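You operate a simulated robot arm through the tools that you are given. There is no shell and no other tool. Be economical: measure what you need, move in short steps, check, and stop when the job is done.

You are at the controls of a simulated robot arm. One attempt, no reset.

Task
Let the tumbler finish, then set the bolt turning on the turntable.
Fine: tumbler lid shut again and its dial back at 0.
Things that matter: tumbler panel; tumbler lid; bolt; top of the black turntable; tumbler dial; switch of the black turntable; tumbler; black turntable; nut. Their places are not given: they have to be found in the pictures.

It is judged by the outcome, as a careful person would: the job done as asked, and still so three seconds after it is handed in. It fails if anything else is knocked over, pushed out of place, dropped, spilled or broken. A push-on lid holds only when it is set on centred and level and pressed home; a screw cap is set on level and turned clockwise until tight.

Robot
A 7-joint arm with a two-finger parallel gripper, fixed in place. Base frame: the origin is at the foot of the arm, x ahead of it, y to its left, z up; the work surface is at about z = 0. Readings come in mm, degrees, newtons and seconds.
With the tool pointing down near the work surface it reaches from about 240 to 620 mm from the base axis. Its first joint turns from -66.0 to 66.0 degrees. Payload 2.6 kg.
The tool frame sits at the grasp point between the pads (the TCP): z along the fingers, y along the line on which they close. The tips reach 30 mm beyond it. Largest opening 94 mm; finger width 28, thickness 10; the body of the gripper, 50 by 96 mm, starts 55 mm behind the TCP.
Orientation is told as [roll, pitch, yaw] about the base's x, y, z axes, in that order, counted from this pose: with the fingers straight down and closing along the base's y, the tool's x points along the base's -x, its y along +y and its z along -z.

Tools
- The arm moves only by the tool jog_arm. Its argument "plan" is one flat list of numbers, 7 for each row, row after row: the closure, from 0 (fully open) to 1 (shut), then the shift along the tool's x, y, z in units of 250 mm (1.0 is 250 mm), then the turn, a rotation vector about the tool's x, y, z in units of 90 degrees (1.0 is 90 degrees). In form: [gripper, dx, dy, dz, rx, ry, rz, gripper, dx, dy, dz, rx, ry, rz, ...]. A call has 1 to 12 rows; each row is the pose to reach, as a shift and turn from the pose commanded when the call began, along the tool's axes at that moment. A call with a number of a shift or a turn outside -1 to 1 is refused whole. A row lasts 0.2 s, in which the tool goes at most 50 mm and 8.6 degrees; a call with a longer step from one row to the next is refused whole, and so is a gripper value outside its range. Where a pose cannot be reached the arm comes as near as it can. A force on the tool above 40 N (or 10 N above the force at the start of the call, whichever is more), or a blocked arm, ends the call early, and 0.2 s more pass. Each finger travels about 72 mm/s and halts on what it meets, pressing with about 36 N; the grip force reading is that of the motor and also rises with nothing between the fingers. The clock runs only during rows and for 0.2 s after the last one: add rows that repeat a pose to give the fingers time. It gives the time, the measured TCP pose, the force on the tool (base axes), the opening and the grip force at its end, in the units of the frame above (readings bear some noise).
- Cameras (640 x 400 px; columns grow to the right, rows downward): "scene" is fixed at [48.7, 441.9, 571.9]; the picture's right is [-0.66, -0.75, 0.00], its down [-0.38, 0.33, -0.86] and it looks along [0.65, -0.57, -0.50] (base axes); focal length 314 px, centre (320, 200). "wrist" rides on the gripper at [-37, 0, -58] in the tool frame; the picture's right is [0.00, -1.00, 0.00], its down [0.97, 0.00, -0.24] and it looks along [0.24, 0.00, 0.97] (tool axes); focal length 218 px, centre (320, 200).
- camera(camera): a new picture of that camera. The clock stands still meanwhile.
- point_at(camera, pixels): there is no depth. For up to 12 entries [column, row, z] of the newest picture of that camera ("zoom" is the newest enlarged one), the place [x, y] in the base frame at which the ray of that pixel passes the height z, good to about 2 mm. The clock stands still meanwhile.
- enlarge(camera, box): a new picture of the part [left, top, right, bottom] of that camera's present view, enlarged. The clock stands still meanwhile.
- job_done(): hands the job in; it is judged then, once.

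Keep the steps short. Do not move on a guess: measure, check each grasp and each placing, and mend mistakes. In all there are 80 turns and 34 pictures (those below and enlarged ones count). Leave the gripper open and the arm clear of the work at the hand-in unless told otherwise, and finish with a single line.

The tools are called after "Emit:" as a command line: name --argument value ..., lists and objects as JSON in quotes. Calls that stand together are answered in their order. jog_arm: Moves the arm, as the interface text tells. Its arguments: {"type":"object","properties":{"plan":{"type":"array","items":{"type":"number"}}},"required":["plan"]} The other tools are called the same way: camera (camera) takes a picture; point_at (camera, pixels) gives the place at which the rays of pixels pass given heights; enlarge (camera, box) takes an enlarged picture of a part of a camera's view; job_done () hands the job in.

At the start:

```text
clock: 0.0
tool_pos: [334.0, 86.4, 325.9]
tool_rot: [0.0, 0.0, 0.0]
wrist_force: [0.4, 0.8, 0.0]
finger_gap: 93.8
grasp_force: 0.0
```

scene: 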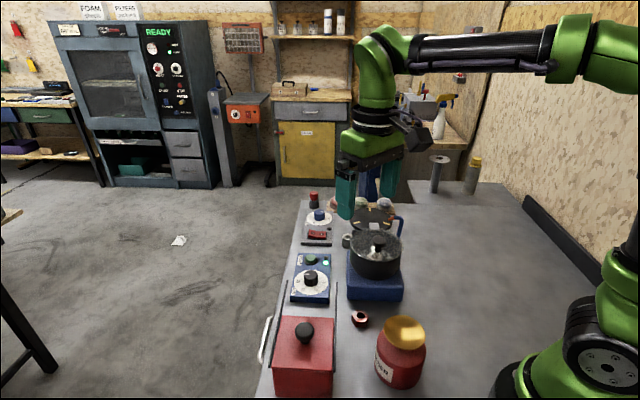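
wrist: 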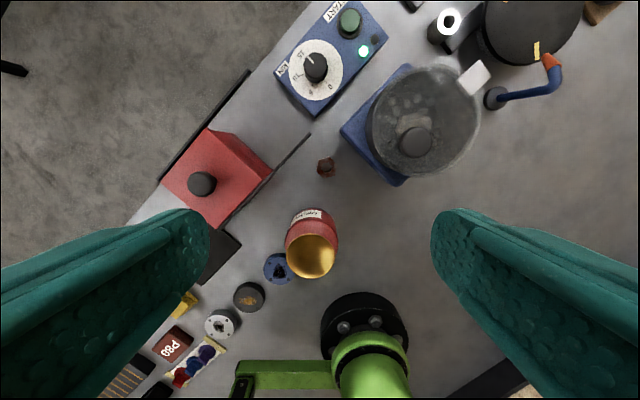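

I see a blue panel with a dial at about (310,280), a pot-like object with a lid on a blue base at (375,255), and a red box at (303,350). I'll enlarge both views to identify them.

Emit:
enlarge --camera "scene" --box '[260, 180, 440, 293]'

Emit:
enlarge --camera "wrist" --box '[250, 0, 634, 240]'

Emit:
enlarge --camera "scene" --box '[250, 287, 430, 400]'

```text
3.54 times, centred on (350, 236) of scene
```

zoom: 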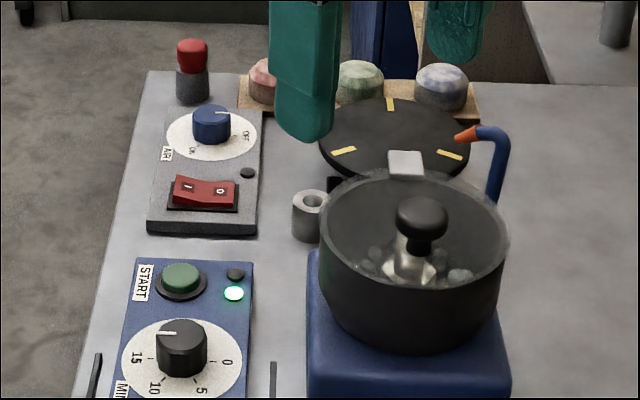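

```text
1.67 times, centred on (442, 120) of wrist
```

zoom: 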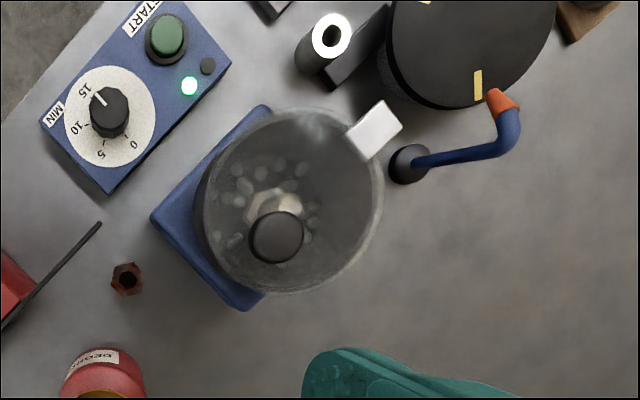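

```text
3.54 times, centred on (340, 344) of scene
```

zoom: 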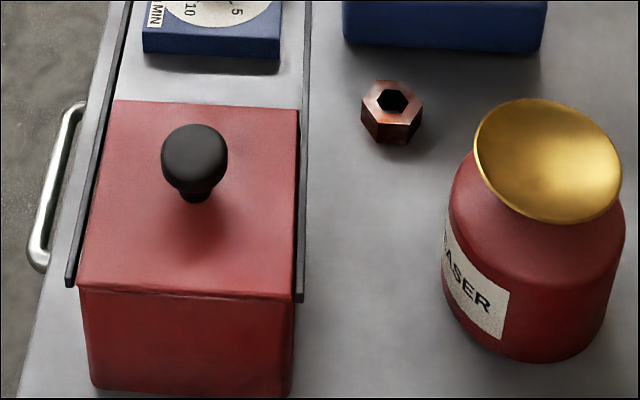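

The tumbler is the black bowl with a clear lid. Its panel has a START button and a dial, which reads about 17, and the lamp is green. I'll triangulate the main items from both views.

Emit:
point_at --camera "scene" --pixels '[[378, 240, 100], [378, 240, 150], [312, 275, 20], [312, 275, 50], [360, 313, 0], [360, 313, 20], [318, 236, 20], [372, 216, 30], [372, 216, 60], [347, 241, 40]]'

Emit:
point_at --camera "wrist" --pixels '[[414, 142, 100], [414, 142, 150], [315, 66, 20], [315, 66, 50], [326, 165, 0], [326, 165, 20], [349, 21, 20], [533, 20, 30], [533, 20, 60], [448, 21, 40], [485, 73, 100], [202, 183, 100]]'

Emit:
jog_arm --plan '[0, 0, 0, 0, 0, 0, 0, 0, 0, 0, 0, 0, 0, 0, 0, 0, 0, 0, 0, 0, 0, 0, 0, 0, 0, 0, 0, 0, 0, 0, 0, 0, 0, 0, 0, 0, 0, 0, 0, 0, 0, 0, 0, 0, 0, 0, 0, 0, 0, 0, 0, 0, 0, 0, 0, 0, 0, 0, 0, 0, 0, 0, 0, 0, 0, 0, 0, 0, 0, 0]'

Emit:
enlarge --camera "wrist" --box '[250, 0, 634, 240]'

```text
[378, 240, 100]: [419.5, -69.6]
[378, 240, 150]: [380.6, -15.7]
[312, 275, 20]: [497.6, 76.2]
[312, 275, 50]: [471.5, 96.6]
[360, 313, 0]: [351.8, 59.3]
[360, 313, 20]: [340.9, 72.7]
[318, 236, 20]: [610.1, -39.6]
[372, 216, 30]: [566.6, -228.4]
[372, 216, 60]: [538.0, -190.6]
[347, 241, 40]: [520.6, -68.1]
```

```text
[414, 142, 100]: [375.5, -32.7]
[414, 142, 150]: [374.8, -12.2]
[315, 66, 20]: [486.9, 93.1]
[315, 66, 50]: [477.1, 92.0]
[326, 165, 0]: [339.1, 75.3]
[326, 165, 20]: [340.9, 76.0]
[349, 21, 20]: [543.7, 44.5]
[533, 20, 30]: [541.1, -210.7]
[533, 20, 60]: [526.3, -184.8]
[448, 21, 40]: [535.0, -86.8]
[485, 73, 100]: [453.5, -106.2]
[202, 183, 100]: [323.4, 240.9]
```

```text
clock: 2.2
tool_pos: [334.3, 85.8, 325.1]
tool_rot: [0.0, 0.0, 0.0]
wrist_force: [0.2, 0.9, -0.1]
finger_gap: 93.7
grasp_force: 0.0
```

```text
1.67 times, centred on (442, 120) of wrist
```

zoom: 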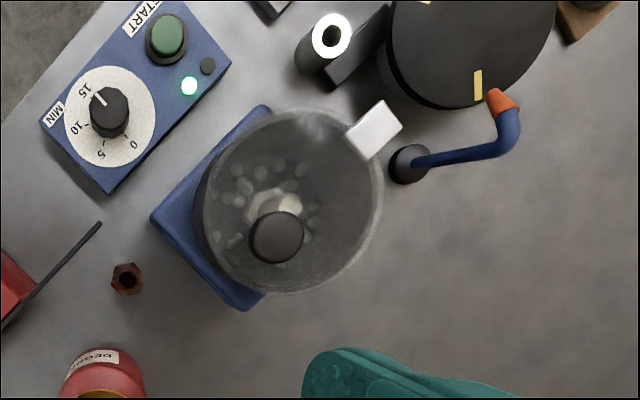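

The dial looks nearly unchanged after 2 s. I'll move the arm toward x 480, y -40 to see the turntable, its switch and the dial from above, and time will pass meanwhile.

Emit:
jog_arm --plan '[0, -0.117, -0.1, 0, 0, 0, 0, 0, -0.234, -0.2, 0, 0, 0, 0, 0, -0.35, -0.3, 0.0, 0, 0, 0, 0, -0.467, -0.4, 0, 0, 0, 0, 0, -0.584, -0.5, 0, 0, 0, 0, 0, -0.584, -0.5, 0, 0, 0, 0]'

Emit:
camera --camera "wrist"

Emit:
enlarge --camera "scene" --box '[260, 180, 440, 293]'

```text
clock: 3.6
tool_pos: [479.9, -41.3, 323.7]
tool_rot: [-0.1, 0.0, 0.0]
wrist_force: [0.5, 0.2, -0.1]
finger_gap: 93.9
grasp_force: 0.1
```

```text
27 pictures are left
```

wrist: 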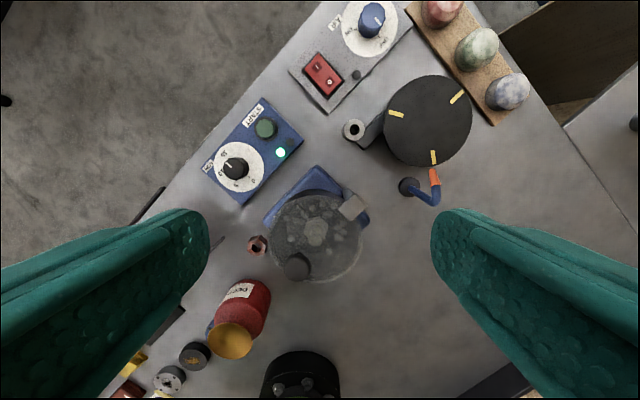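

```text
3.54 times, centred on (350, 236) of scene
```

zoom: 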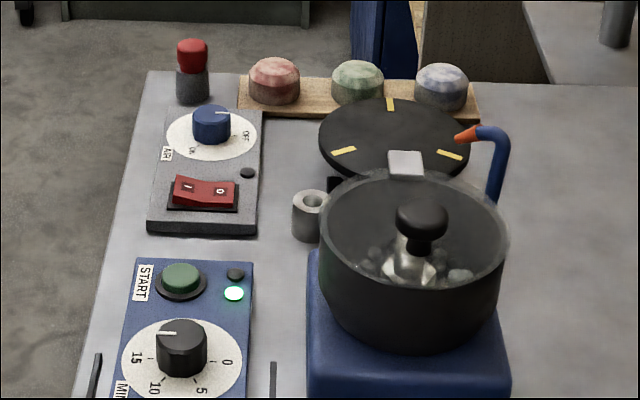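

The rocker with I/O is on the panel beside the turntable, with the AIR knob next to it. Next I'll wait about 10 s and check whether the dial is counting down.

Emit:
enlarge --camera "wrist" --box '[200, 90, 312, 210]'

Emit:
jog_arm --plan '[0, 0, 0, 0, 0, 0, 0, 0, 0, 0, 0, 0, 0, 0, 0, 0, 0, 0, 0, 0, 0, 0, 0, 0, 0, 0, 0, 0, 0, 0, 0, 0, 0, 0, 0, 0, 0, 0, 0, 0, 0, 0, 0, 0, 0, 0, 0, 0, 0, 0, 0, 0, 0, 0, 0, 0, 0, 0, 0, 0, 0, 0, 0, 0, 0, 0, 0, 0, 0, 0, 0, 0, 0, 0, 0, 0, 0, 0, 0, 0, 0, 0, 0, 0]'

Emit:
jog_arm --plan '[0, 0, 0, 0, 0, 0, 0, 0, 0, 0, 0, 0, 0, 0, 0, 0, 0, 0, 0, 0, 0, 0, 0, 0, 0, 0, 0, 0, 0, 0, 0, 0, 0, 0, 0, 0, 0, 0, 0, 0, 0, 0, 0, 0, 0, 0, 0, 0, 0, 0, 0, 0, 0, 0, 0, 0, 0, 0, 0, 0, 0, 0, 0, 0, 0, 0, 0, 0, 0, 0, 0, 0, 0, 0, 0, 0, 0, 0, 0, 0, 0, 0, 0, 0]'

Emit:
jog_arm --plan '[0, 0, 0, 0, 0, 0, 0, 0, 0, 0, 0, 0, 0, 0, 0, 0, 0, 0, 0, 0, 0, 0, 0, 0, 0, 0, 0, 0, 0, 0, 0, 0, 0, 0, 0, 0, 0, 0, 0, 0, 0, 0, 0, 0, 0, 0, 0, 0, 0, 0, 0, 0, 0, 0, 0, 0, 0, 0, 0, 0, 0, 0, 0, 0, 0, 0, 0, 0, 0, 0, 0, 0, 0, 0, 0, 0, 0, 0, 0, 0, 0, 0, 0, 0]'

Emit:
enlarge --camera "wrist" --box '[200, 90, 312, 210]'

```text
3.33 times, centred on (256, 150) of wrist
```

zoom: 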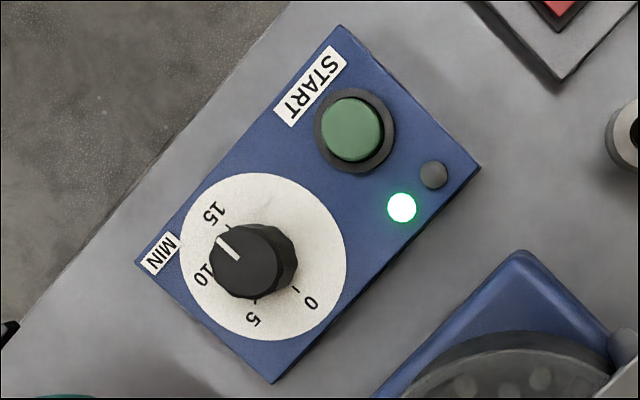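

```text
clock: 6.2
tool_pos: [478.2, -40.8, 322.8]
tool_rot: [0.0, 0.1, -0.1]
wrist_force: [0.4, 0.3, -0.3]
finger_gap: 94.2
grasp_force: 0.1
```

```text
clock: 8.8
tool_pos: [477.2, -42.2, 323.4]
tool_rot: [0.0, -0.1, 0.0]
wrist_force: [-0.2, 0.4, 0.3]
finger_gap: 93.8
grasp_force: 0.0
```

```text
clock: 11.4
tool_pos: [478.4, -41.1, 323.8]
tool_rot: [0.0, 0.0, 0.0]
wrist_force: [0.6, -1.1, -0.6]
finger_gap: 94.2
grasp_force: 0.2
```

```text
3.33 times, centred on (256, 150) of wrist
```

zoom: 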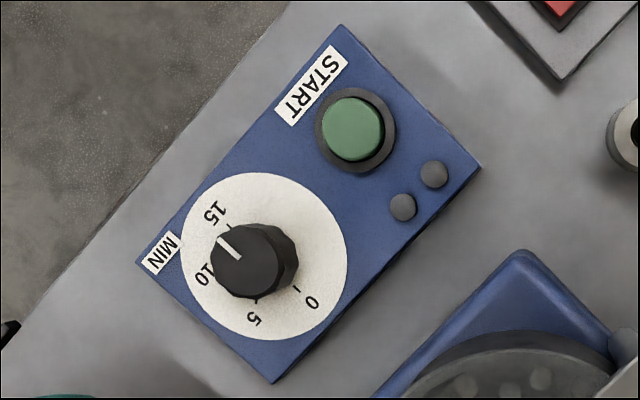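

The green lamp has gone out and the dial still stands near 14, so the dial doesn't turn itself. I'll wait 1 s more, check the lamp again, and look into the bowl.

Emit:
jog_arm --plan '[0, 0, 0, 0, 0, 0, 0, 0, 0, 0, 0, 0, 0, 0, 0, 0, 0, 0, 0, 0, 0]'

Emit:
enlarge --camera "wrist" --box '[230, 100, 390, 300]'

Emit:
enlarge --camera "wrist" --box '[280, 0, 480, 210]'

```text
clock: 12.2
tool_pos: [478.4, -40.1, 324.4]
tool_rot: [0.1, 0.1, 0.0]
wrist_force: [0.7, 0.0, -0.4]
finger_gap: 94.2
grasp_force: 0.0
```

```text
2.00 times, centred on (310, 200) of wrist
```

zoom: 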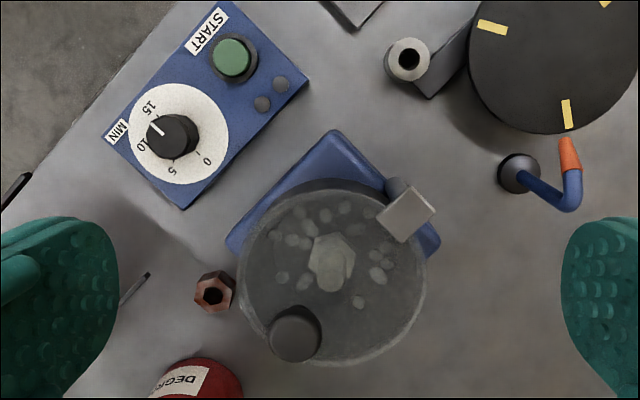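

```text
1.90 times, centred on (380, 105) of wrist
```

zoom: 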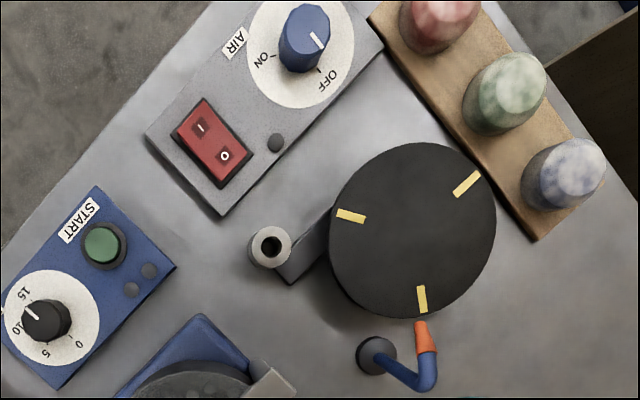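

The lamp stays off, so the cycle is done. The bolt stands head-up in the bowl. The lid has its knob at one edge and a block at the opposite rim, so it looks hinged. I'll measure these points.

Emit:
point_at --camera "wrist" --pixels '[[353.5, 206.5, 110], [353.5, 206.5, 140], [297.5, 265, 140], [297.5, 265, 155], [316, 233, 60], [316, 233, 80], [429, 120, 40], [429, 120, 60], [322, 75, 25], [316, 67, 25], [329, 82, 25], [236, 168, 45]]'

Emit:
point_at --camera "scene" --pixels '[[374, 226, 110], [374, 226, 140], [378, 240, 140], [378, 240, 155], [371, 220, 40], [371, 220, 60], [318, 234, 25], [313, 233, 25], [323, 234, 25], [310, 281, 20], [310, 273, 45]]'

Emit:
enlarge --camera "scene" --box '[335, 205, 415, 305]'

```text
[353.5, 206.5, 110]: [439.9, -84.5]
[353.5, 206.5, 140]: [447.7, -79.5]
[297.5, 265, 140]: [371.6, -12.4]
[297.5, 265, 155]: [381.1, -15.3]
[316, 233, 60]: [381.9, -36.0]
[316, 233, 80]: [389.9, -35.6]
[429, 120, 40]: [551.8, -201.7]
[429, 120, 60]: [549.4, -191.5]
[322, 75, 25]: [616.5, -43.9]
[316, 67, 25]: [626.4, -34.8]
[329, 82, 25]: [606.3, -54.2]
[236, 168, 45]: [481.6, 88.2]
```

```text
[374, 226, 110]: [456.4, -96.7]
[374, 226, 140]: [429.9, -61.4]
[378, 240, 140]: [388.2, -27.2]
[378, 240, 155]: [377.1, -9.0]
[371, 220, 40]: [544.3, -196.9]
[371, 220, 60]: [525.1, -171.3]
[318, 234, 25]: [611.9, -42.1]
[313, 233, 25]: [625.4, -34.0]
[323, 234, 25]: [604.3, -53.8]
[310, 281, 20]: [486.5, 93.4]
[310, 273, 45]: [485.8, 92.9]
```

```text
4.00 times, centred on (375, 255) of scene
```

zoom: 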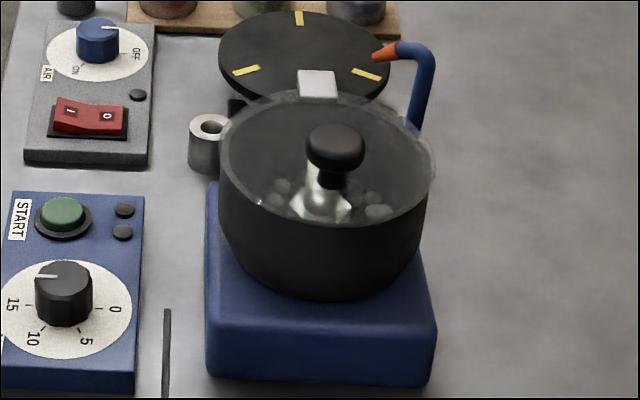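

The knob is at about (378,-13), top z 150. The hinge block is at about (444,-82), top z 121, so the hinge axis runs along (0.7,0.7). I'll move over the knob and yaw 45° so that the fingers close along the hinge axis, then look.

Emit:
jog_arm --plan '[0, 0.067, 0.018, 0.07, 0, 0, 0.083, 0, 0.133, 0.036, 0.14, 0, 0, 0.167, 0, 0.2, 0.054, 0.21, 0, 0, 0.25, 0, 0.267, 0.072, 0.28, 0, 0, 0.333, 0, 0.333, 0.09, 0.36, 0, 0, 0.417, 0, 0.4, 0.108, 0.436, 0, 0, 0.5, 0, 0.4, 0.108, 0.436, 0, 0, 0.5]'

Emit:
camera --camera "wrist"

Emit:
enlarge --camera "scene" --box '[300, 155, 460, 305]'

```text
clock: 13.8
tool_pos: [379.6, -14.0, 218.4]
tool_rot: [0.0, 0.0, -45.2]
wrist_force: [-0.6, 0.7, -0.1]
finger_gap: 93.8
grasp_force: 0.0
```

```text
20 pictures are left
```

wrist: 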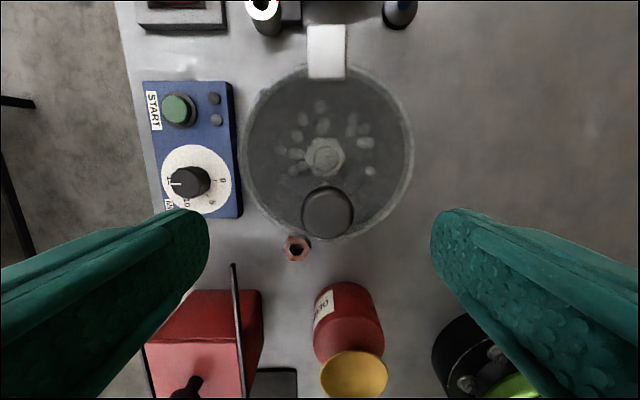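

```text
2.67 times, centred on (380, 230) of scene
```

zoom: 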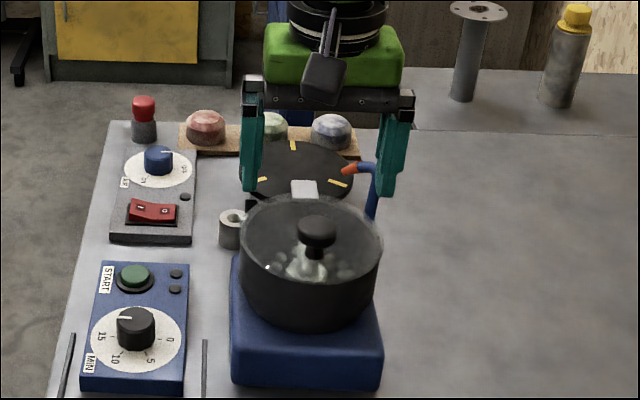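

The lid, knob and hinge block line up in the picture at columns 326–327. I'll measure the knob, block edges and lid rim precisely in this view.

Emit:
point_at --camera "wrist" --pixels '[[327, 213, 148], [327, 213, 140], [327, 26, 121], [327, 78, 121], [327, 232, 118], [244, 152, 118], [413, 152, 118], [325, 158, 80], [325, 158, 60]]'

Emit:
point_at --camera "scene" --pixels '[[379, 235, 148], [379, 235, 152], [379, 242, 145], [374, 223, 121]]'

```text
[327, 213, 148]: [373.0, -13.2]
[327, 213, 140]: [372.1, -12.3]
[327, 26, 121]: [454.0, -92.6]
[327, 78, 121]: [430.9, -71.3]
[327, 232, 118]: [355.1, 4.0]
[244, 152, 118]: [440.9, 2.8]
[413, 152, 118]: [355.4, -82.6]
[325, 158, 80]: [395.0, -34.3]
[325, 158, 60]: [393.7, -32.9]
```

```text
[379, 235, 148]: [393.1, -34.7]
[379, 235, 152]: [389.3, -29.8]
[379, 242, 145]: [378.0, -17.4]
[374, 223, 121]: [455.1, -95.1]
```

The knob centre is at (373,-13) and the tool is 5 mm off it. I'll shift over it, go down to z 157 so the tips are just above the lid, and close on the knob.

Emit:
jog_arm --plan '[0, 0.022, -0.016, 0.08, 0, 0, 0, 0, 0.022, -0.016, 0.16, 0, 0, 0, 0, 0.022, -0.016, 0.246, 0, 0, 0, 0, 0.022, -0.016, 0.246, 0, 0, 0]'

Emit:
jog_arm --plan '[1, 0, 0, 0, 0, 0, 0, 1, 0, 0, 0, 0, 0, 0, 1, 0, 0, 0, 0, 0, 0, 1, 0, 0, 0, 0, 0, 0, 1, 0, 0, 0, 0, 0, 0]'

Emit:
enlarge --camera "scene" --box '[300, 155, 460, 305]'

```text
clock: 14.8
tool_pos: [375.8, -10.3, 158.5]
tool_rot: [-0.1, 0.0, -45.0]
wrist_force: [0.3, 0.3, 0.6]
finger_gap: 94.0
grasp_force: 0.0
```

```text
clock: 16.0
tool_pos: [374.4, -10.0, 158.5]
tool_rot: [0.0, 0.0, -45.0]
wrist_force: [-1.0, 0.7, -0.1]
finger_gap: 31.6
grasp_force: 45.2
```

```text
2.67 times, centred on (380, 230) of scene
```

zoom: 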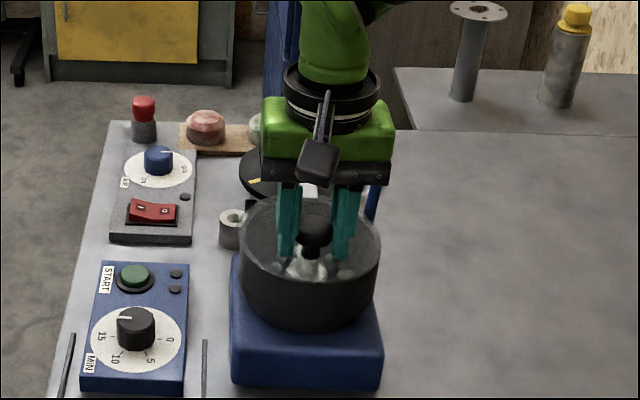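

The grip is on the knob at 31.6 mm. I'll lift along the hinge arc to about 30° and look.

Emit:
jog_arm --plan '[1, -0.011, 0, -0.035, 0, 0, 0, 1, -0.024, 0, -0.069, 0, 0, 0, 1, -0.04, 0, -0.102, 0, 0, 0, 1, -0.059, 0, -0.134, 0, 0, 0, 1, -0.105, 0, -0.19, 0, 0, 0, 1, -0.105, 0, -0.19, 0, 0, 0]'

Emit:
enlarge --camera "scene" --box '[300, 155, 460, 305]'

```text
clock: 17.4
tool_pos: [392.3, -31.6, 203.1]
tool_rot: [0.0, -0.1, -44.9]
wrist_force: [-0.4, 0.1, -0.5]
finger_gap: 0.0
grasp_force: 32.8
```

```text
2.67 times, centred on (380, 230) of scene
```

zoom: 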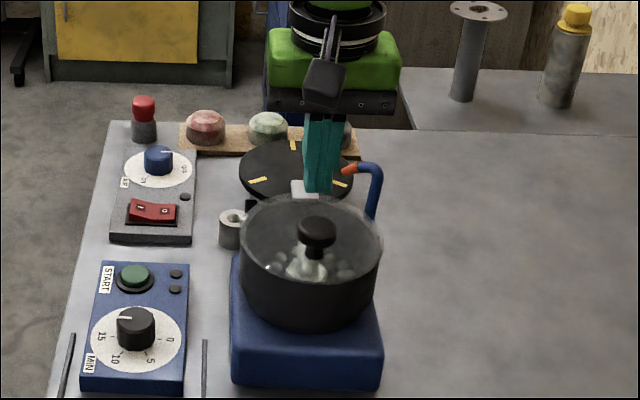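

The grip slipped off the rounded top of the knob, and the lid fell shut unharmed. I need to hold it lower. I'll open to about 45 mm, go back over the knob, and descend gently until the tips nearly touch the lid.

Emit:
jog_arm --plan '[0.45, 0, 0, 0, 0, 0, 0, 0.45, 0, 0, 0, 0, 0, 0, 0.45, 0.05, -0.004, 0, 0, 0, 0, 0.45, 0.105, -0.006, 0, 0, 0, 0, 0.45, 0.105, -0.006, 0.06, 0, 0, 0, 0.45, 0.105, -0.006, 0.12, 0, 0, 0, 0.45, 0.105, -0.006, 0.18, 0, 0, 0, 0.45, 0.105, -0.006, 0.2, 0, 0, 0, 0.45, 0.105, -0.006, 0.21, 0, 0, 0, 0.45, 0.105, -0.006, 0.22, 0, 0, 0, 0.45, 0.105, -0.006, 0.23, 0, 0, 0]'

```text
clock: 19.4
tool_pos: [373.9, -11.4, 154.7]
tool_rot: [0.3, -0.1, -45.3]
wrist_force: [-2.3, 0.9, 6.3]
finger_gap: 52.5
grasp_force: 0.8
stopped in row 10: the force on the tool passed its limit (the readings are from after the stop); the commanded pose is now the measured one
```

The tips touch the lid at TCP z 154.7. I'll back up 1 mm and close here, which is 4 mm lower than before.

Emit:
jog_arm --plan '[0.45, 0, 0, -0.005, 0, 0, 0, 1, 0, 0, -0.005, 0, 0, 0, 1, 0, 0, -0.005, 0, 0, 0, 1, 0, 0, -0.005, 0, 0, 0, 1, 0, 0, -0.005, 0, 0, 0]'

Emit:
enlarge --camera "scene" --box '[345, 185, 425, 245]'

```text
clock: 20.6
tool_pos: [373.3, -13.2, 154.9]
tool_rot: [0.3, -0.3, -45.2]
wrist_force: [3.6, 0.3, -6.6]
finger_gap: 31.9
grasp_force: 44.7
```

```text
6.67 times, centred on (385, 215) of scene
```

zoom: 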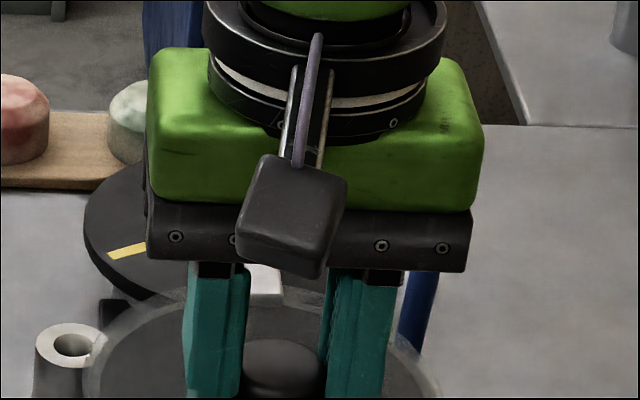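

The knob is held at 31.9 mm. I'll raise it along the arc, tilting the tool with the lid, to 12° first.

Emit:
jog_arm --plan '[1, -0.006, 0, -0.014, 0, 0.022, 0, 1, -0.012, 0, -0.028, 0, 0.044, 0, 1, -0.019, 0, -0.042, 0, 0.067, 0, 1, -0.026, 0, -0.055, 0, 0.089, 0, 1, -0.034, 0, -0.068, 0, 0.111, 0, 1, -0.042, 0, -0.081, 0, 0.133, 0, 1, -0.042, 0, -0.081, 0, 0.133, 0]'

```text
clock: 22.2
tool_pos: [379.2, -17.2, 175.7]
tool_rot: [0.2, 12.3, -45.1]
wrist_force: [-6.5, 17.9, -31.1]
finger_gap: 31.1
grasp_force: 44.8
```

The force is 31 N downward and 17 N away from the hinge. I'll look to see whether the lid is moving.

Emit:
enlarge --camera "scene" --box '[335, 195, 425, 265]'

```text
5.71 times, centred on (380, 230) of scene
```

zoom: 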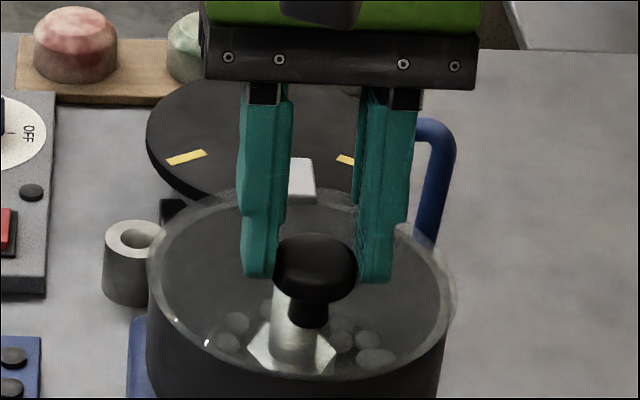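

The knob at scene (379,240) hasn't moved, so the fingers are sliding up it and the lid resists more than 30 N. I'll release, rise and view the hinge block from its outer side to understand the mechanism.

Emit:
jog_arm --plan '[0.4, 0, 0, 0, 0, 0, 0, 0.4, 0, 0, 0, 0, 0, 0, 0.4, 0, 0, -0.1, 0, 0, 0, 0.4, 0, 0, -0.2, 0, 0, 0, 0.4, -0.12, 0, -0.25, 0, 0.067, 0, 0.4, -0.24, 0, -0.29, 0, 0.134, 0, 0.4, -0.36, 0, -0.324, 0, 0.2, 0, 0.4, -0.467, 0, -0.324, 0, 0.2, 0, 0.4, -0.467, 0, -0.324, 0, 0.2, 0]'

Emit:
camera --camera "wrist"

```text
clock: 24.2
tool_pos: [476.2, -113.6, 230.2]
tool_rot: [0.5, 29.7, -45.0]
wrist_force: [-0.2, 0.6, 0.2]
finger_gap: 56.3
grasp_force: 0.0
```

```text
14 pictures are left
```

wrist: 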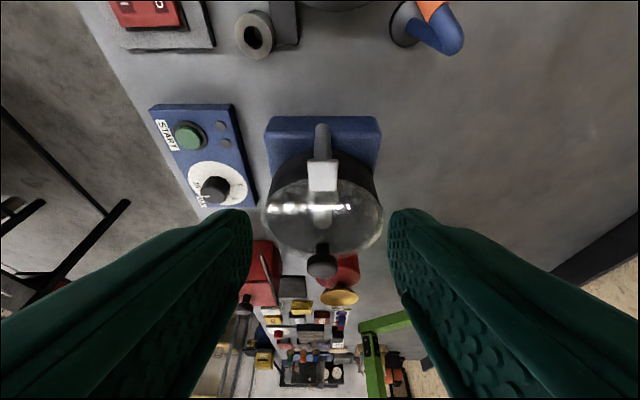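

From this side a vertical post rises from the base, and the block sits on it as an arm to the lid. So the lid swings sideways about the post and isn't lifted. I'll measure the post and nearby heights.

Emit:
point_at --camera "wrist" --pixels '[[322, 163, 121], [323, 190, 121], [322, 158, 110], [322, 128, 110], [322, 128, 121], [322, 128, 50], [321, 268, 148], [436, 5, 100], [436, 5, 80]]'

Emit:
enlarge --camera "wrist" --box '[240, 80, 400, 290]'

```text
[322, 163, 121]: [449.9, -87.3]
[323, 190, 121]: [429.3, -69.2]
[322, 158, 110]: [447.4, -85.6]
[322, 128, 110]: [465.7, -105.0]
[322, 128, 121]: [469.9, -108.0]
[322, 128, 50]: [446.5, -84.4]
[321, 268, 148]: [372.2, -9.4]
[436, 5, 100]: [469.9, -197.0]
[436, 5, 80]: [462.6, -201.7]
```

```text
1.90 times, centred on (320, 185) of wrist
```

zoom: 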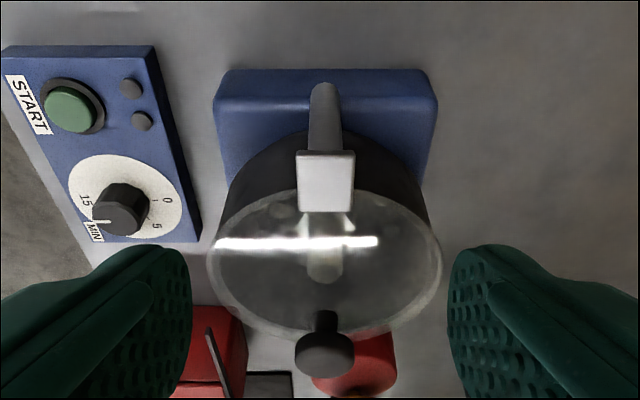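

The post stands at about (448,-87) and the knob is 105 mm from it. I'll level the tool and return above the knob.

Emit:
jog_arm --plan '[0.4, 0.094, 0, 0.068, 0, -0.066, 0, 0.4, 0.188, 0, 0.136, 0, -0.132, 0, 0.4, 0.281, 0, 0.204, 0, -0.198, 0, 0.4, 0.375, 0, 0.272, 0, -0.264, 0, 0.4, 0.469, 0, 0.34, 0, -0.33, 0, 0.4, 0.469, 0, 0.34, 0, -0.33, 0]'

```text
clock: 25.6
tool_pos: [374.6, -9.7, 216.4]
tool_rot: [0.3, -0.1, -45.2]
wrist_force: [-0.6, -0.7, 0.3]
finger_gap: 56.3
grasp_force: 0.0
```

The tool is over the knob. I'll lower to z 157, close, and then try a 10° swing about the post.

Emit:
jog_arm --plan '[0.4, 0, -0.011, 0.12, 0, 0, 0, 0.4, 0, -0.011, 0.236, 0, 0, 0, 0.4, 0, -0.011, 0.236, 0, 0, 0, 1, 0, -0.011, 0.236, 0, 0, 0, 1, 0, -0.011, 0.236, 0, 0, 0, 1, 0, -0.011, 0.236, 0, 0, 0, 1, 0, -0.011, 0.236, 0, 0, 0]'

```text
clock: 27.2
tool_pos: [370.9, -9.8, 158.2]
tool_rot: [0.4, 0.1, -45.0]
wrist_force: [7.7, 3.1, -7.9]
finger_gap: 33.2
grasp_force: 45.1
```

I hold the knob. I'll swing slowly clockwise (tool +y) by 10°, turning the tool with it, and read the force.

Emit:
jog_arm --plan '[1, -0.0004, 0.018, 0, 0, 0, 0.028, 1, -0.0016, 0.0366, 0, 0, 0, 0.0556, 1, -0.0036, 0.055, 0, 0, 0, 0.083, 1, -0.0064, 0.073, 0, 0, 0, 0.111, 1, -0.0064, 0.073, 0, 0, 0, 0.111]'

```text
clock: 28.1
tool_pos: [380.2, -2.7, 160.5]
tool_rot: [0.5, 0.0, -53.2]
wrist_force: [-0.6, -0.1, 5.2]
finger_gap: 31.2
grasp_force: 45.1
stopped in row 4: the force on the tool passed its limit (the readings are from after the stop); the commanded pose is now the measured one
```

The call stopped on force after about 11 mm. I'll check whether the lid swung.

Emit:
camera --camera "wrist"

```text
12 pictures are left
```

wrist: 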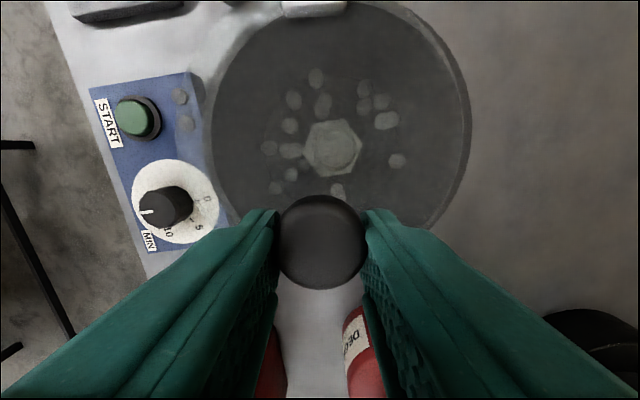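

The block now stands off the tool's axis and a crescent of bowl rim shows on the right. I'll measure the knob position to confirm.

Emit:
point_at --camera "wrist" --pixels '[[322, 241, 148], [314, 17, 121], [210, 110, 120], [470, 120, 120], [460, 120, 124], [322, 288, 140]]'

```text
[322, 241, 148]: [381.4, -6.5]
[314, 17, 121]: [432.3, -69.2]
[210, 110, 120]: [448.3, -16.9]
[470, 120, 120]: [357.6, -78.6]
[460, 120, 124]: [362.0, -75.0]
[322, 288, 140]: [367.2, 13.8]
```

The knob moved from (373,-12) to (381,-6), about 10 mm along the swing, so the lid does swing this way. I'll continue slowly another 5° and read the force.

Emit:
jog_arm --plan '[1, -0.0002, 0.012, 0, 0, 0, 0.018, 1, -0.0008, 0.024, 0, 0, 0, 0.037, 1, -0.0016, 0.0366, 0, 0, 0, 0.0556]'

```text
clock: 28.9
tool_pos: [387.3, 2.4, 160.7]
tool_rot: [0.5, -0.1, -58.2]
wrist_force: [0.6, -5.2, 0.5]
finger_gap: 31.3
grasp_force: 45.1
```

The lid moves freely with about 5 N. I'll carry on the swing by another 40° along the arc, turning the tool at half rate since the knob is round.

Emit:
jog_arm --plan '[1, -0.0023, 0.0447, 0, 0, 0, 0.033, 1, -0.0094, 0.089, 0, 0, 0, 0.067, 1, -0.0209, 0.1323, 0, 0, 0, 0.1, 1, -0.037, 0.1741, 0, 0, 0, 0.133, 1, -0.0573, 0.214, 0, 0, 0, 0.167, 1, -0.0817, 0.2516, 0, 0, 0, 0.2, 1, -0.1099, 0.2864, 0, 0, 0, 0.233, 1, -0.1099, 0.2864, 0, 0, 0, 0.233]'

```text
clock: 30.7
tool_pos: [462.3, 16.3, 161.3]
tool_rot: [0.5, 0.2, -79.3]
wrist_force: [-7.6, 0.1, -4.5]
finger_gap: 31.1
grasp_force: 44.9
```

Smooth so far: the swing is at about 53°, radius 104 mm. I'll go on to about 105°.

Emit:
jog_arm --plan '[1, -0.0176, 0.041, 0, 0, 0, 0, 1, -0.038, 0.0796, 0, 0, 0, 0, 1, -0.062, 0.1157, 0, 0, 0, 0, 1, -0.0897, 0.149, 0, 0, 0, 0, 1, -0.121, 0.1796, 0, 0, 0, 0, 1, -0.155, 0.2065, 0, 0, 0, 0, 1, -0.192, 0.23, 0, 0, 0, 0, 1, -0.231, 0.249, 0, 0, 0, 0, 1, -0.272, 0.264, 0, 0, 0, 0, 1, -0.272, 0.264, 0, 0, 0, 0]'

Emit:
enlarge --camera "scene" --box '[270, 165, 450, 305]'

```text
clock: 32.5
tool_pos: [532.8, -32.7, 162.8]
tool_rot: [0.2, -0.1, -79.5]
wrist_force: [-1.6, -1.5, 2.0]
finger_gap: 30.6
grasp_force: 45.2
stopped in row 9: the force on the tool passed its limit (the readings are from after the stop); the commanded pose is now the measured one
```

```text
2.86 times, centred on (360, 235) of scene
```

zoom: 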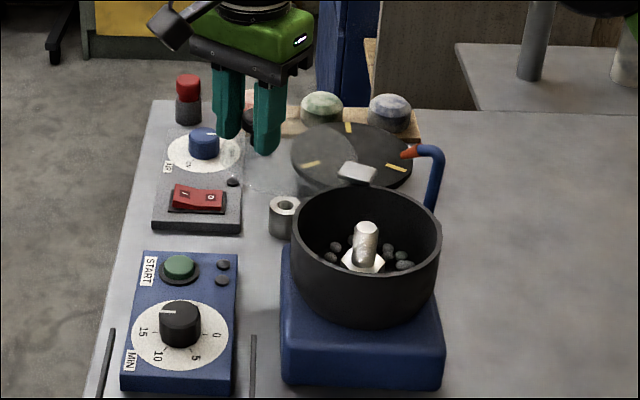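

The lid is wide open (about 103°) and the bolt stands head-down with its shank up. I'll release the knob, rise 70 mm and move above the bolt.

Emit:
jog_arm --plan '[0.3, 0, 0, 0, 0, 0, 0, 0.3, 0, 0, 0, 0, 0, 0, 0.3, 0, 0, -0.14, 0, 0, 0, 0.3, 0, 0, -0.28, 0, 0, 0, 0.3, 0.02, -0.11, -0.28, 0, 0, -0.077, 0.3, 0.04, -0.22, -0.28, 0, 0, -0.153, 0.3, 0.06, -0.33, -0.28, 0, 0, -0.23, 0.3, 0.08, -0.44, -0.28, 0, 0, -0.306, 0.4, 0.097, -0.547, -0.28, 0, 0, -0.383, 0.4, 0.097, -0.547, -0.28, 0, 0, -0.383]'

Emit:
camera --camera "wrist"

```text
clock: 34.8
tool_pos: [389.6, -35.0, 230.6]
tool_rot: [0.1, -0.2, -45.0]
wrist_force: [0.0, -0.4, -0.3]
finger_gap: 56.5
grasp_force: 0.0
```

```text
10 pictures are left
```

wrist: 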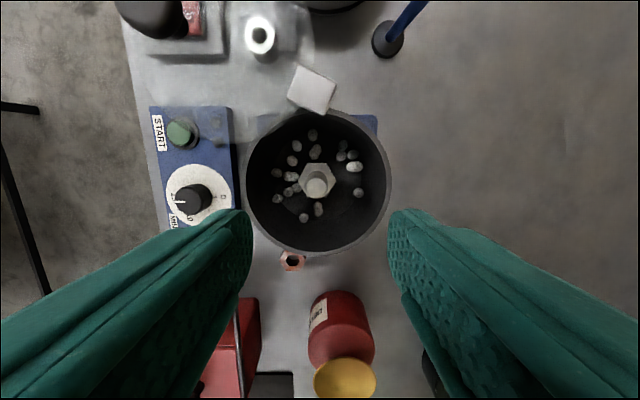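

Both views show the bolt. I'll triangulate its shank top (wrist 317,188 and scene 376.5,244.5), its head, and the rim.

Emit:
point_at --camera "wrist" --pixels '[[317, 188, 80], [317, 188, 100], [317, 188, 120], [316, 178, 65], [316, 178, 55], [244, 175, 115], [389, 175, 115], [317, 110, 115], [317, 254, 115]]'

Emit:
point_at --camera "scene" --pixels '[[376.5, 244.5, 80], [376.5, 244.5, 100], [376.5, 244.5, 120], [374.7, 256, 65], [374.7, 256, 55]]'

```text
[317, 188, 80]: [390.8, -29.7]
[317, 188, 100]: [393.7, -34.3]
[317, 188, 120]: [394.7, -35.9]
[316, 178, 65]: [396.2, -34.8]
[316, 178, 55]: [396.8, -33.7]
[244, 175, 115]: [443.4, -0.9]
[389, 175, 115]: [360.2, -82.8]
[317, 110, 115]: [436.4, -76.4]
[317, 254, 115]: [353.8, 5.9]
```

```text
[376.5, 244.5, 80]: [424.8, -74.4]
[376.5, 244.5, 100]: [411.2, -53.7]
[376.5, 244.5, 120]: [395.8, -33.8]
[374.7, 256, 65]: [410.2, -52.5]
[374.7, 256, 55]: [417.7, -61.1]
```

The shank top is at about (395,-35), z 119, and the head top is near z 84. I'll descend to TCP z 122 (tips at 92), so I grip the shank just above the head.

Emit:
jog_arm --plan '[0.4, -0.015, 0.015, 0.11, 0, 0, 0, 0.4, -0.015, 0.015, 0.22, 0, 0, 0, 0.4, -0.015, 0.015, 0.33, 0, 0, 0, 0.4, -0.015, 0.015, 0.39, 0, 0, 0, 0.4, -0.015, 0.015, 0.434, 0, 0, 0, 0.4, -0.015, 0.015, 0.434, 0, 0, 0]'

Emit:
jog_arm --plan '[1, 0, 0, 0, 0, 0, 0, 1, 0, 0, 0, 0, 0, 0, 1, 0, 0, 0, 0, 0, 0, 1, 0, 0, 0, 0, 0, 0]'

```text
clock: 36.1
tool_pos: [398.8, -32.6, 122.9]
tool_rot: [0.2, -0.1, -45.2]
wrist_force: [0.4, 0.2, -0.6]
finger_gap: 56.5
grasp_force: 0.1
```

```text
clock: 37.1
tool_pos: [399.9, -32.5, 123.1]
tool_rot: [0.1, -0.2, -45.2]
wrist_force: [0.2, 0.6, 0.0]
finger_gap: 18.3
grasp_force: 36.1
```

The gap holds at 18.3 mm, so the shank is gripped. I'll lift straight up 90 mm and check.

Emit:
jog_arm --plan '[1, 0, 0, -0.05, 0, 0, 0, 1, 0, 0, -0.12, 0, 0, 0, 1, 0, 0, -0.2, 0, 0, 0, 1, 0, 0, -0.28, 0, 0, 0, 1, 0, 0, -0.38, 0, 0, 0, 1, 0, 0, -0.38, 0, 0, 0]'

Emit:
enlarge --camera "scene" --box '[270, 165, 450, 305]'

```text
clock: 38.5
tool_pos: [399.5, -31.5, 219.5]
tool_rot: [0.1, -0.2, -45.1]
wrist_force: [-0.2, -0.1, -1.3]
finger_gap: 18.6
grasp_force: 36.3
```

```text
2.86 times, centred on (360, 235) of scene
```

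zoom: 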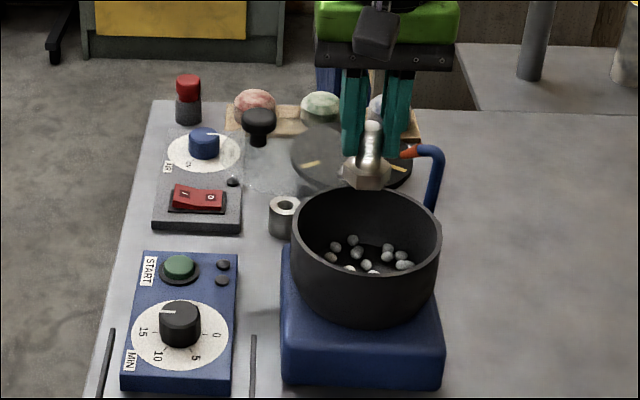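

The bolt hangs upright in the grip. Before travelling I'll check the nozzle pipe height and how far the bolt head sits below the TCP.

Emit:
point_at --camera "wrist" --pixels '[[387, 40, 0], [387, 40, 10], [414, 4, 60], [414, 4, 100]]'

Emit:
point_at --camera "scene" --pixels '[[398, 216.5, 90], [398, 216.5, 110], [398, 216.5, 130], [389, 219, 80], [389, 219, 100], [378.6, 208.8, 210], [378.6, 208.8, 220], [376, 229, 160], [376, 229, 170], [376, 229, 180]]'

```text
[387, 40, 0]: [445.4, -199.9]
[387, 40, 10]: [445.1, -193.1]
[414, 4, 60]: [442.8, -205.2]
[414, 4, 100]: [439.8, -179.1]
```

```text
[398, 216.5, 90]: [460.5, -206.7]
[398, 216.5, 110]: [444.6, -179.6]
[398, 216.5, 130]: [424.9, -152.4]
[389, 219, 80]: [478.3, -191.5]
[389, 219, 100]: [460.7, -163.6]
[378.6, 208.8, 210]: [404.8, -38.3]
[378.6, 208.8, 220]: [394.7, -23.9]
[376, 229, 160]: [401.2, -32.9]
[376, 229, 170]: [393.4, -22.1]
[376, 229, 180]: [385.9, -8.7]
```

The bolt's head bottom is 58 mm below the TCP, at z 161 now, and the nozzle pipe tops out near z 93, so travelling at this height is clear. I'll move toward the turntable and take a picture.

Emit:
jog_arm --plan '[1, -0.134, -0.011, 0, 0, 0, 0, 1, -0.268, -0.022, 0, 0, 0, 0, 1, -0.402, -0.033, 0, 0, 0, 0, 1, -0.536, -0.044, 0, 0, 0, 0, 1, -0.67, -0.055, 0, 0, 0, 0, 1, -0.803, -0.065, 0, 0, 0, 0, 1, -0.803, -0.065, 0, 0, 0, 0]'

Emit:
camera --camera "wrist"

```text
clock: 40.1
tool_pos: [527.9, -185.8, 215.3]
tool_rot: [0.2, -0.1, -45.1]
wrist_force: [1.2, 0.4, -2.3]
finger_gap: 18.6
grasp_force: 35.9
```

```text
8 pictures are left
```

wrist: 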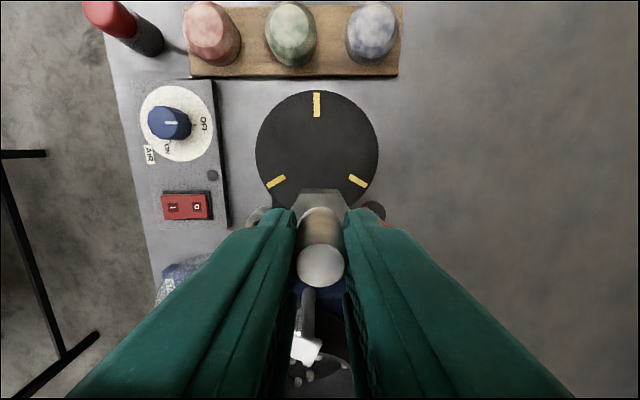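

The turntable centre is at about (317,153) here. I'll measure it and the rocker.

Emit:
point_at --camera "wrist" --pixels '[[317, 153, 30], [317, 153, 40], [256, 152, 40], [378, 152, 40], [317, 91, 40], [174, 208, 25], [196, 206, 25], [186, 206, 25], [386, 222, 80]]'

Emit:
point_at --camera "scene" --pixels '[[370, 219, 30], [370, 219, 40], [371, 219.5, 35]]'

```text
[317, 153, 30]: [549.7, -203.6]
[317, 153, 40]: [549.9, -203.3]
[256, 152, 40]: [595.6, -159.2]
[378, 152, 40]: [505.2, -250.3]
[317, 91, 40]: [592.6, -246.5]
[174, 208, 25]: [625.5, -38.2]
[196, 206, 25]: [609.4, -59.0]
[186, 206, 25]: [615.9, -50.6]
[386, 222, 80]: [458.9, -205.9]
```

```text
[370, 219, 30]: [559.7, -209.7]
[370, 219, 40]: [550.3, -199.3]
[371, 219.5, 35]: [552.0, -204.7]
```

The centre is at (550,-203.5), z about 38. I'll move over it and lower to z 110, leaving about 14 mm of clearance.

Emit:
jog_arm --plan '[1, -0.056, 0.006, 0, 0, 0, 0, 1, -0.112, 0.012, 0, 0, 0, 0, 1, -0.112, 0.012, 0.1, 0, 0, 0, 1, -0.112, 0.012, 0.2, 0, 0, 0, 1, -0.112, 0.012, 0.3, 0, 0, 0, 1, -0.112, 0.012, 0.4, 0, 0, 0, 1, -0.112, 0.012, 0.42, 0, 0, 0, 1, -0.112, 0.012, 0.42, 0, 0, 0]'

```text
clock: 42.0
tool_pos: [552.3, -205.2, 115.2]
tool_rot: [0.1, -0.1, -45.1]
wrist_force: [1.0, 0.2, -2.8]
finger_gap: 18.3
grasp_force: 36.2
```

It is centred at (552,-205). I'll lower 14 mm more, gently, and read the force.

Emit:
jog_arm --plan '[1, 0, 0, 0.02, 0, 0, 0, 1, 0, 0, 0.036, 0, 0, 0, 1, 0, 0, 0.046, 0, 0, 0, 1, 0, 0, 0.056, 0, 0, 0]'

Emit:
enlarge --camera "scene" --box '[320, 170, 420, 245]'

```text
clock: 43.0
tool_pos: [552.7, -204.0, 99.7]
tool_rot: [0.1, -0.2, -45.1]
wrist_force: [0.0, -0.9, -1.4]
finger_gap: 18.5
grasp_force: 35.9
```

```text
5.33 times, centred on (370, 208) of scene
```

zoom: 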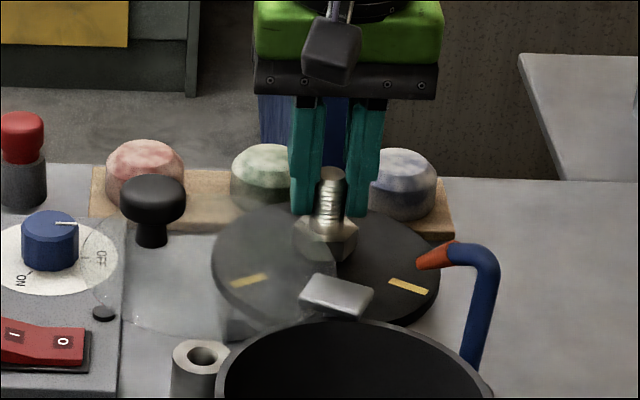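

The bolt is just above the table centre. I'll lower in millimetre steps.

Emit:
jog_arm --plan '[1, 0, 0, 0.006, 0, 0, 0, 1, 0, 0, 0.012, 0, 0, 0, 1, 0, 0, 0.012, 0, 0, 0]'

```text
clock: 43.8
tool_pos: [551.9, -204.1, 96.1]
tool_rot: [0.1, -0.1, -45.1]
wrist_force: [0.5, 0.6, -1.6]
finger_gap: 18.2
grasp_force: 36.1
```

Emit:
jog_arm --plan '[1, 0, 0, 0.006, 0, 0, 0, 1, 0, 0, 0.012, 0, 0, 0, 1, 0, 0, 0.012, 0, 0, 0]'

```text
clock: 44.5
tool_pos: [552.5, -205.1, 94.7]
tool_rot: [0.2, -0.2, -45.2]
wrist_force: [-9.2, 1.9, 13.4]
finger_gap: 18.5
grasp_force: 35.9
```

Contact: 13 N upward at z 94.7. I'll open the fingers to about 50 mm and rise straight up 80 mm.

Emit:
jog_arm --plan '[0.8, 0, 0, -0.004, 0, 0, 0, 0.5, 0, 0, -0.004, 0, 0, 0, 0.5, 0, 0, -0.004, 0, 0, 0, 0.5, 0, 0, -0.1, 0, 0, 0, 0.5, 0, 0, -0.22, 0, 0, 0, 0.5, 0, 0, -0.36, 0, 0, 0, 0.5, 0, 0, -0.36, 0, 0, 0]'

Emit:
enlarge --camera "scene" --box '[300, 170, 420, 260]'

```text
clock: 46.1
tool_pos: [550.1, -202.6, 182.6]
tool_rot: [0.1, -0.1, -45.1]
wrist_force: [0.1, -1.3, 0.3]
finger_gap: 47.2
grasp_force: 0.0
```

```text
4.44 times, centred on (360, 215) of scene
```

zoom: 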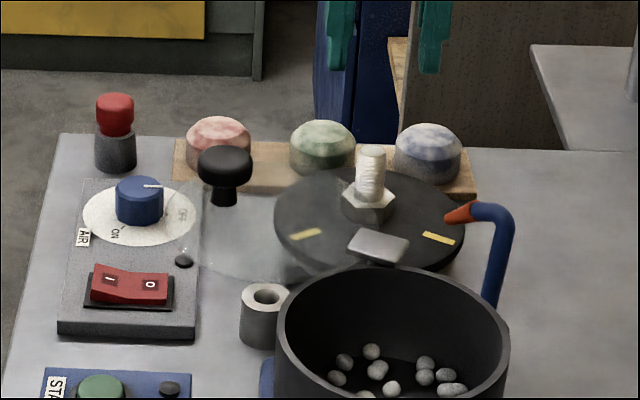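

The bolt stands upright at the table centre, released. Next I'll close the lid. I'll move back above the knob at about (533,-33) with yaw -79°.

Emit:
jog_arm --plan '[0.4, 0.106, 0.086, -0.06, 0, 0, 0.077, 0.4, 0.211, 0.173, -0.13, 0, 0, 0.153, 0.4, 0.317, 0.259, -0.13, 0, 0, 0.23, 0.4, 0.422, 0.346, -0.13, 0, 0, 0.306, 0.4, 0.528, 0.432, -0.13, 0, 0, 0.383, 0.4, 0.528, 0.432, -0.13, 0, 0, 0.383]'

Emit:
camera --camera "wrist"

```text
clock: 47.5
tool_pos: [533.8, -33.5, 215.7]
tool_rot: [0.1, -0.1, -79.7]
wrist_force: [-1.0, -1.1, -0.6]
finger_gap: 56.2
grasp_force: 0.0
```

```text
5 pictures are left
```

wrist: 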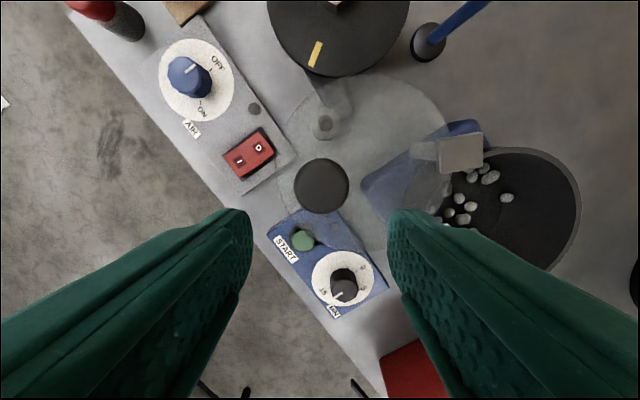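

The knob is at (321,186). I'll measure it, plus the dial and rocker from this view.

Emit:
point_at --camera "wrist" --pixels '[[321, 186, 148], [461, 153, 121], [344, 288, 45], [342, 280, 20], [239, 160, 25], [261, 146, 25], [250, 153, 25], [336, 297, 45], [363, 268, 20], [323, 291, 20], [366, 289, 20]]'

```text
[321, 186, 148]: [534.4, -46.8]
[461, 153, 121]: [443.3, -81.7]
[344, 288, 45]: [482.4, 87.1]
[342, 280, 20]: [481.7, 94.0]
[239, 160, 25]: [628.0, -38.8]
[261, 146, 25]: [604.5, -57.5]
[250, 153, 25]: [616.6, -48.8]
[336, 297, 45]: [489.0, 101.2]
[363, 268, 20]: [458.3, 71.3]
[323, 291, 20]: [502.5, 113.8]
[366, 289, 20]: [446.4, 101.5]
```

The knob is at (534,-47), which puts the pivot at (444,-82) and the radius at 98 mm. I'll shift 13 mm, lower to z 158 and grip.

Emit:
jog_arm --plan '[0.4, -0.051, -0.007, 0, 0, 0, 0, 0.4, -0.051, -0.007, 0.11, 0, 0, 0, 0.4, -0.051, -0.007, 0.2, 0, 0, 0, 0.4, -0.051, -0.007, 0.231, 0, 0, 0, 1, -0.051, -0.007, 0.231, 0, 0, 0, 1, -0.051, -0.007, 0.231, 0, 0, 0, 1, -0.051, -0.007, 0.231, 0, 0, 0, 1, -0.051, -0.007, 0.231, 0, 0, 0]'

```text
clock: 49.4
tool_pos: [535.0, -48.0, 156.3]
tool_rot: [0.4, 0.0, -79.5]
wrist_force: [14.7, 6.9, -5.7]
finger_gap: 31.0
grasp_force: 45.3
```

I'm gripping the knob. I'll swing the lid back along the arc to about 92°.

Emit:
jog_arm --plan '[1, 0.0505, -0.009, 0, 0, 0, 0, 1, 0.101, -0.029, 0, 0, 0, 0, 1, 0.149, -0.056, 0, 0, 0, 0, 1, 0.192, -0.089, 0, 0, 0, 0, 1, 0.231, -0.128, 0, 0, 0, 0, 1, 0.263, -0.172, 0, 0, 0, 0, 1, 0.289, -0.22, 0, 0, 0, 0, 1, 0.308, -0.271, 0, 0, 0, 0, 1, 0.32, -0.325, 0, 0, 0, 0, 1, 0.32, -0.325, 0, 0, 0, 0]'

```text
clock: 51.5
tool_pos: [440.5, 16.6, 158.9]
tool_rot: [0.1, 0.0, -79.5]
wrist_force: [6.5, 11.2, -9.1]
finger_gap: 31.1
grasp_force: 45.1
```

Smooth. I'll complete the swing to the closed position.

Emit:
jog_arm --plan '[1, 0.0016, -0.055, 0, 0, 0, 0, 1, -0.0017, -0.109, 0, 0, 0, 0, 1, -0.0125, -0.163, 0, 0, 0, 0, 1, -0.031, -0.214, 0, 0, 0, 0, 1, -0.049, -0.251, 0, 0, 0, 0, 1, -0.071, -0.286, 0, 0, 0, 0, 1, -0.079, -0.297, 0, 0, 0, 0, 1, -0.079, -0.297, 0, 0, 0, 0]'

```text
clock: 53.4
tool_pos: [374.7, -15.9, 158.7]
tool_rot: [0.6, -0.1, -79.5]
wrist_force: [23.2, 12.6, 6.9]
finger_gap: 31.3
grasp_force: 45.1
```

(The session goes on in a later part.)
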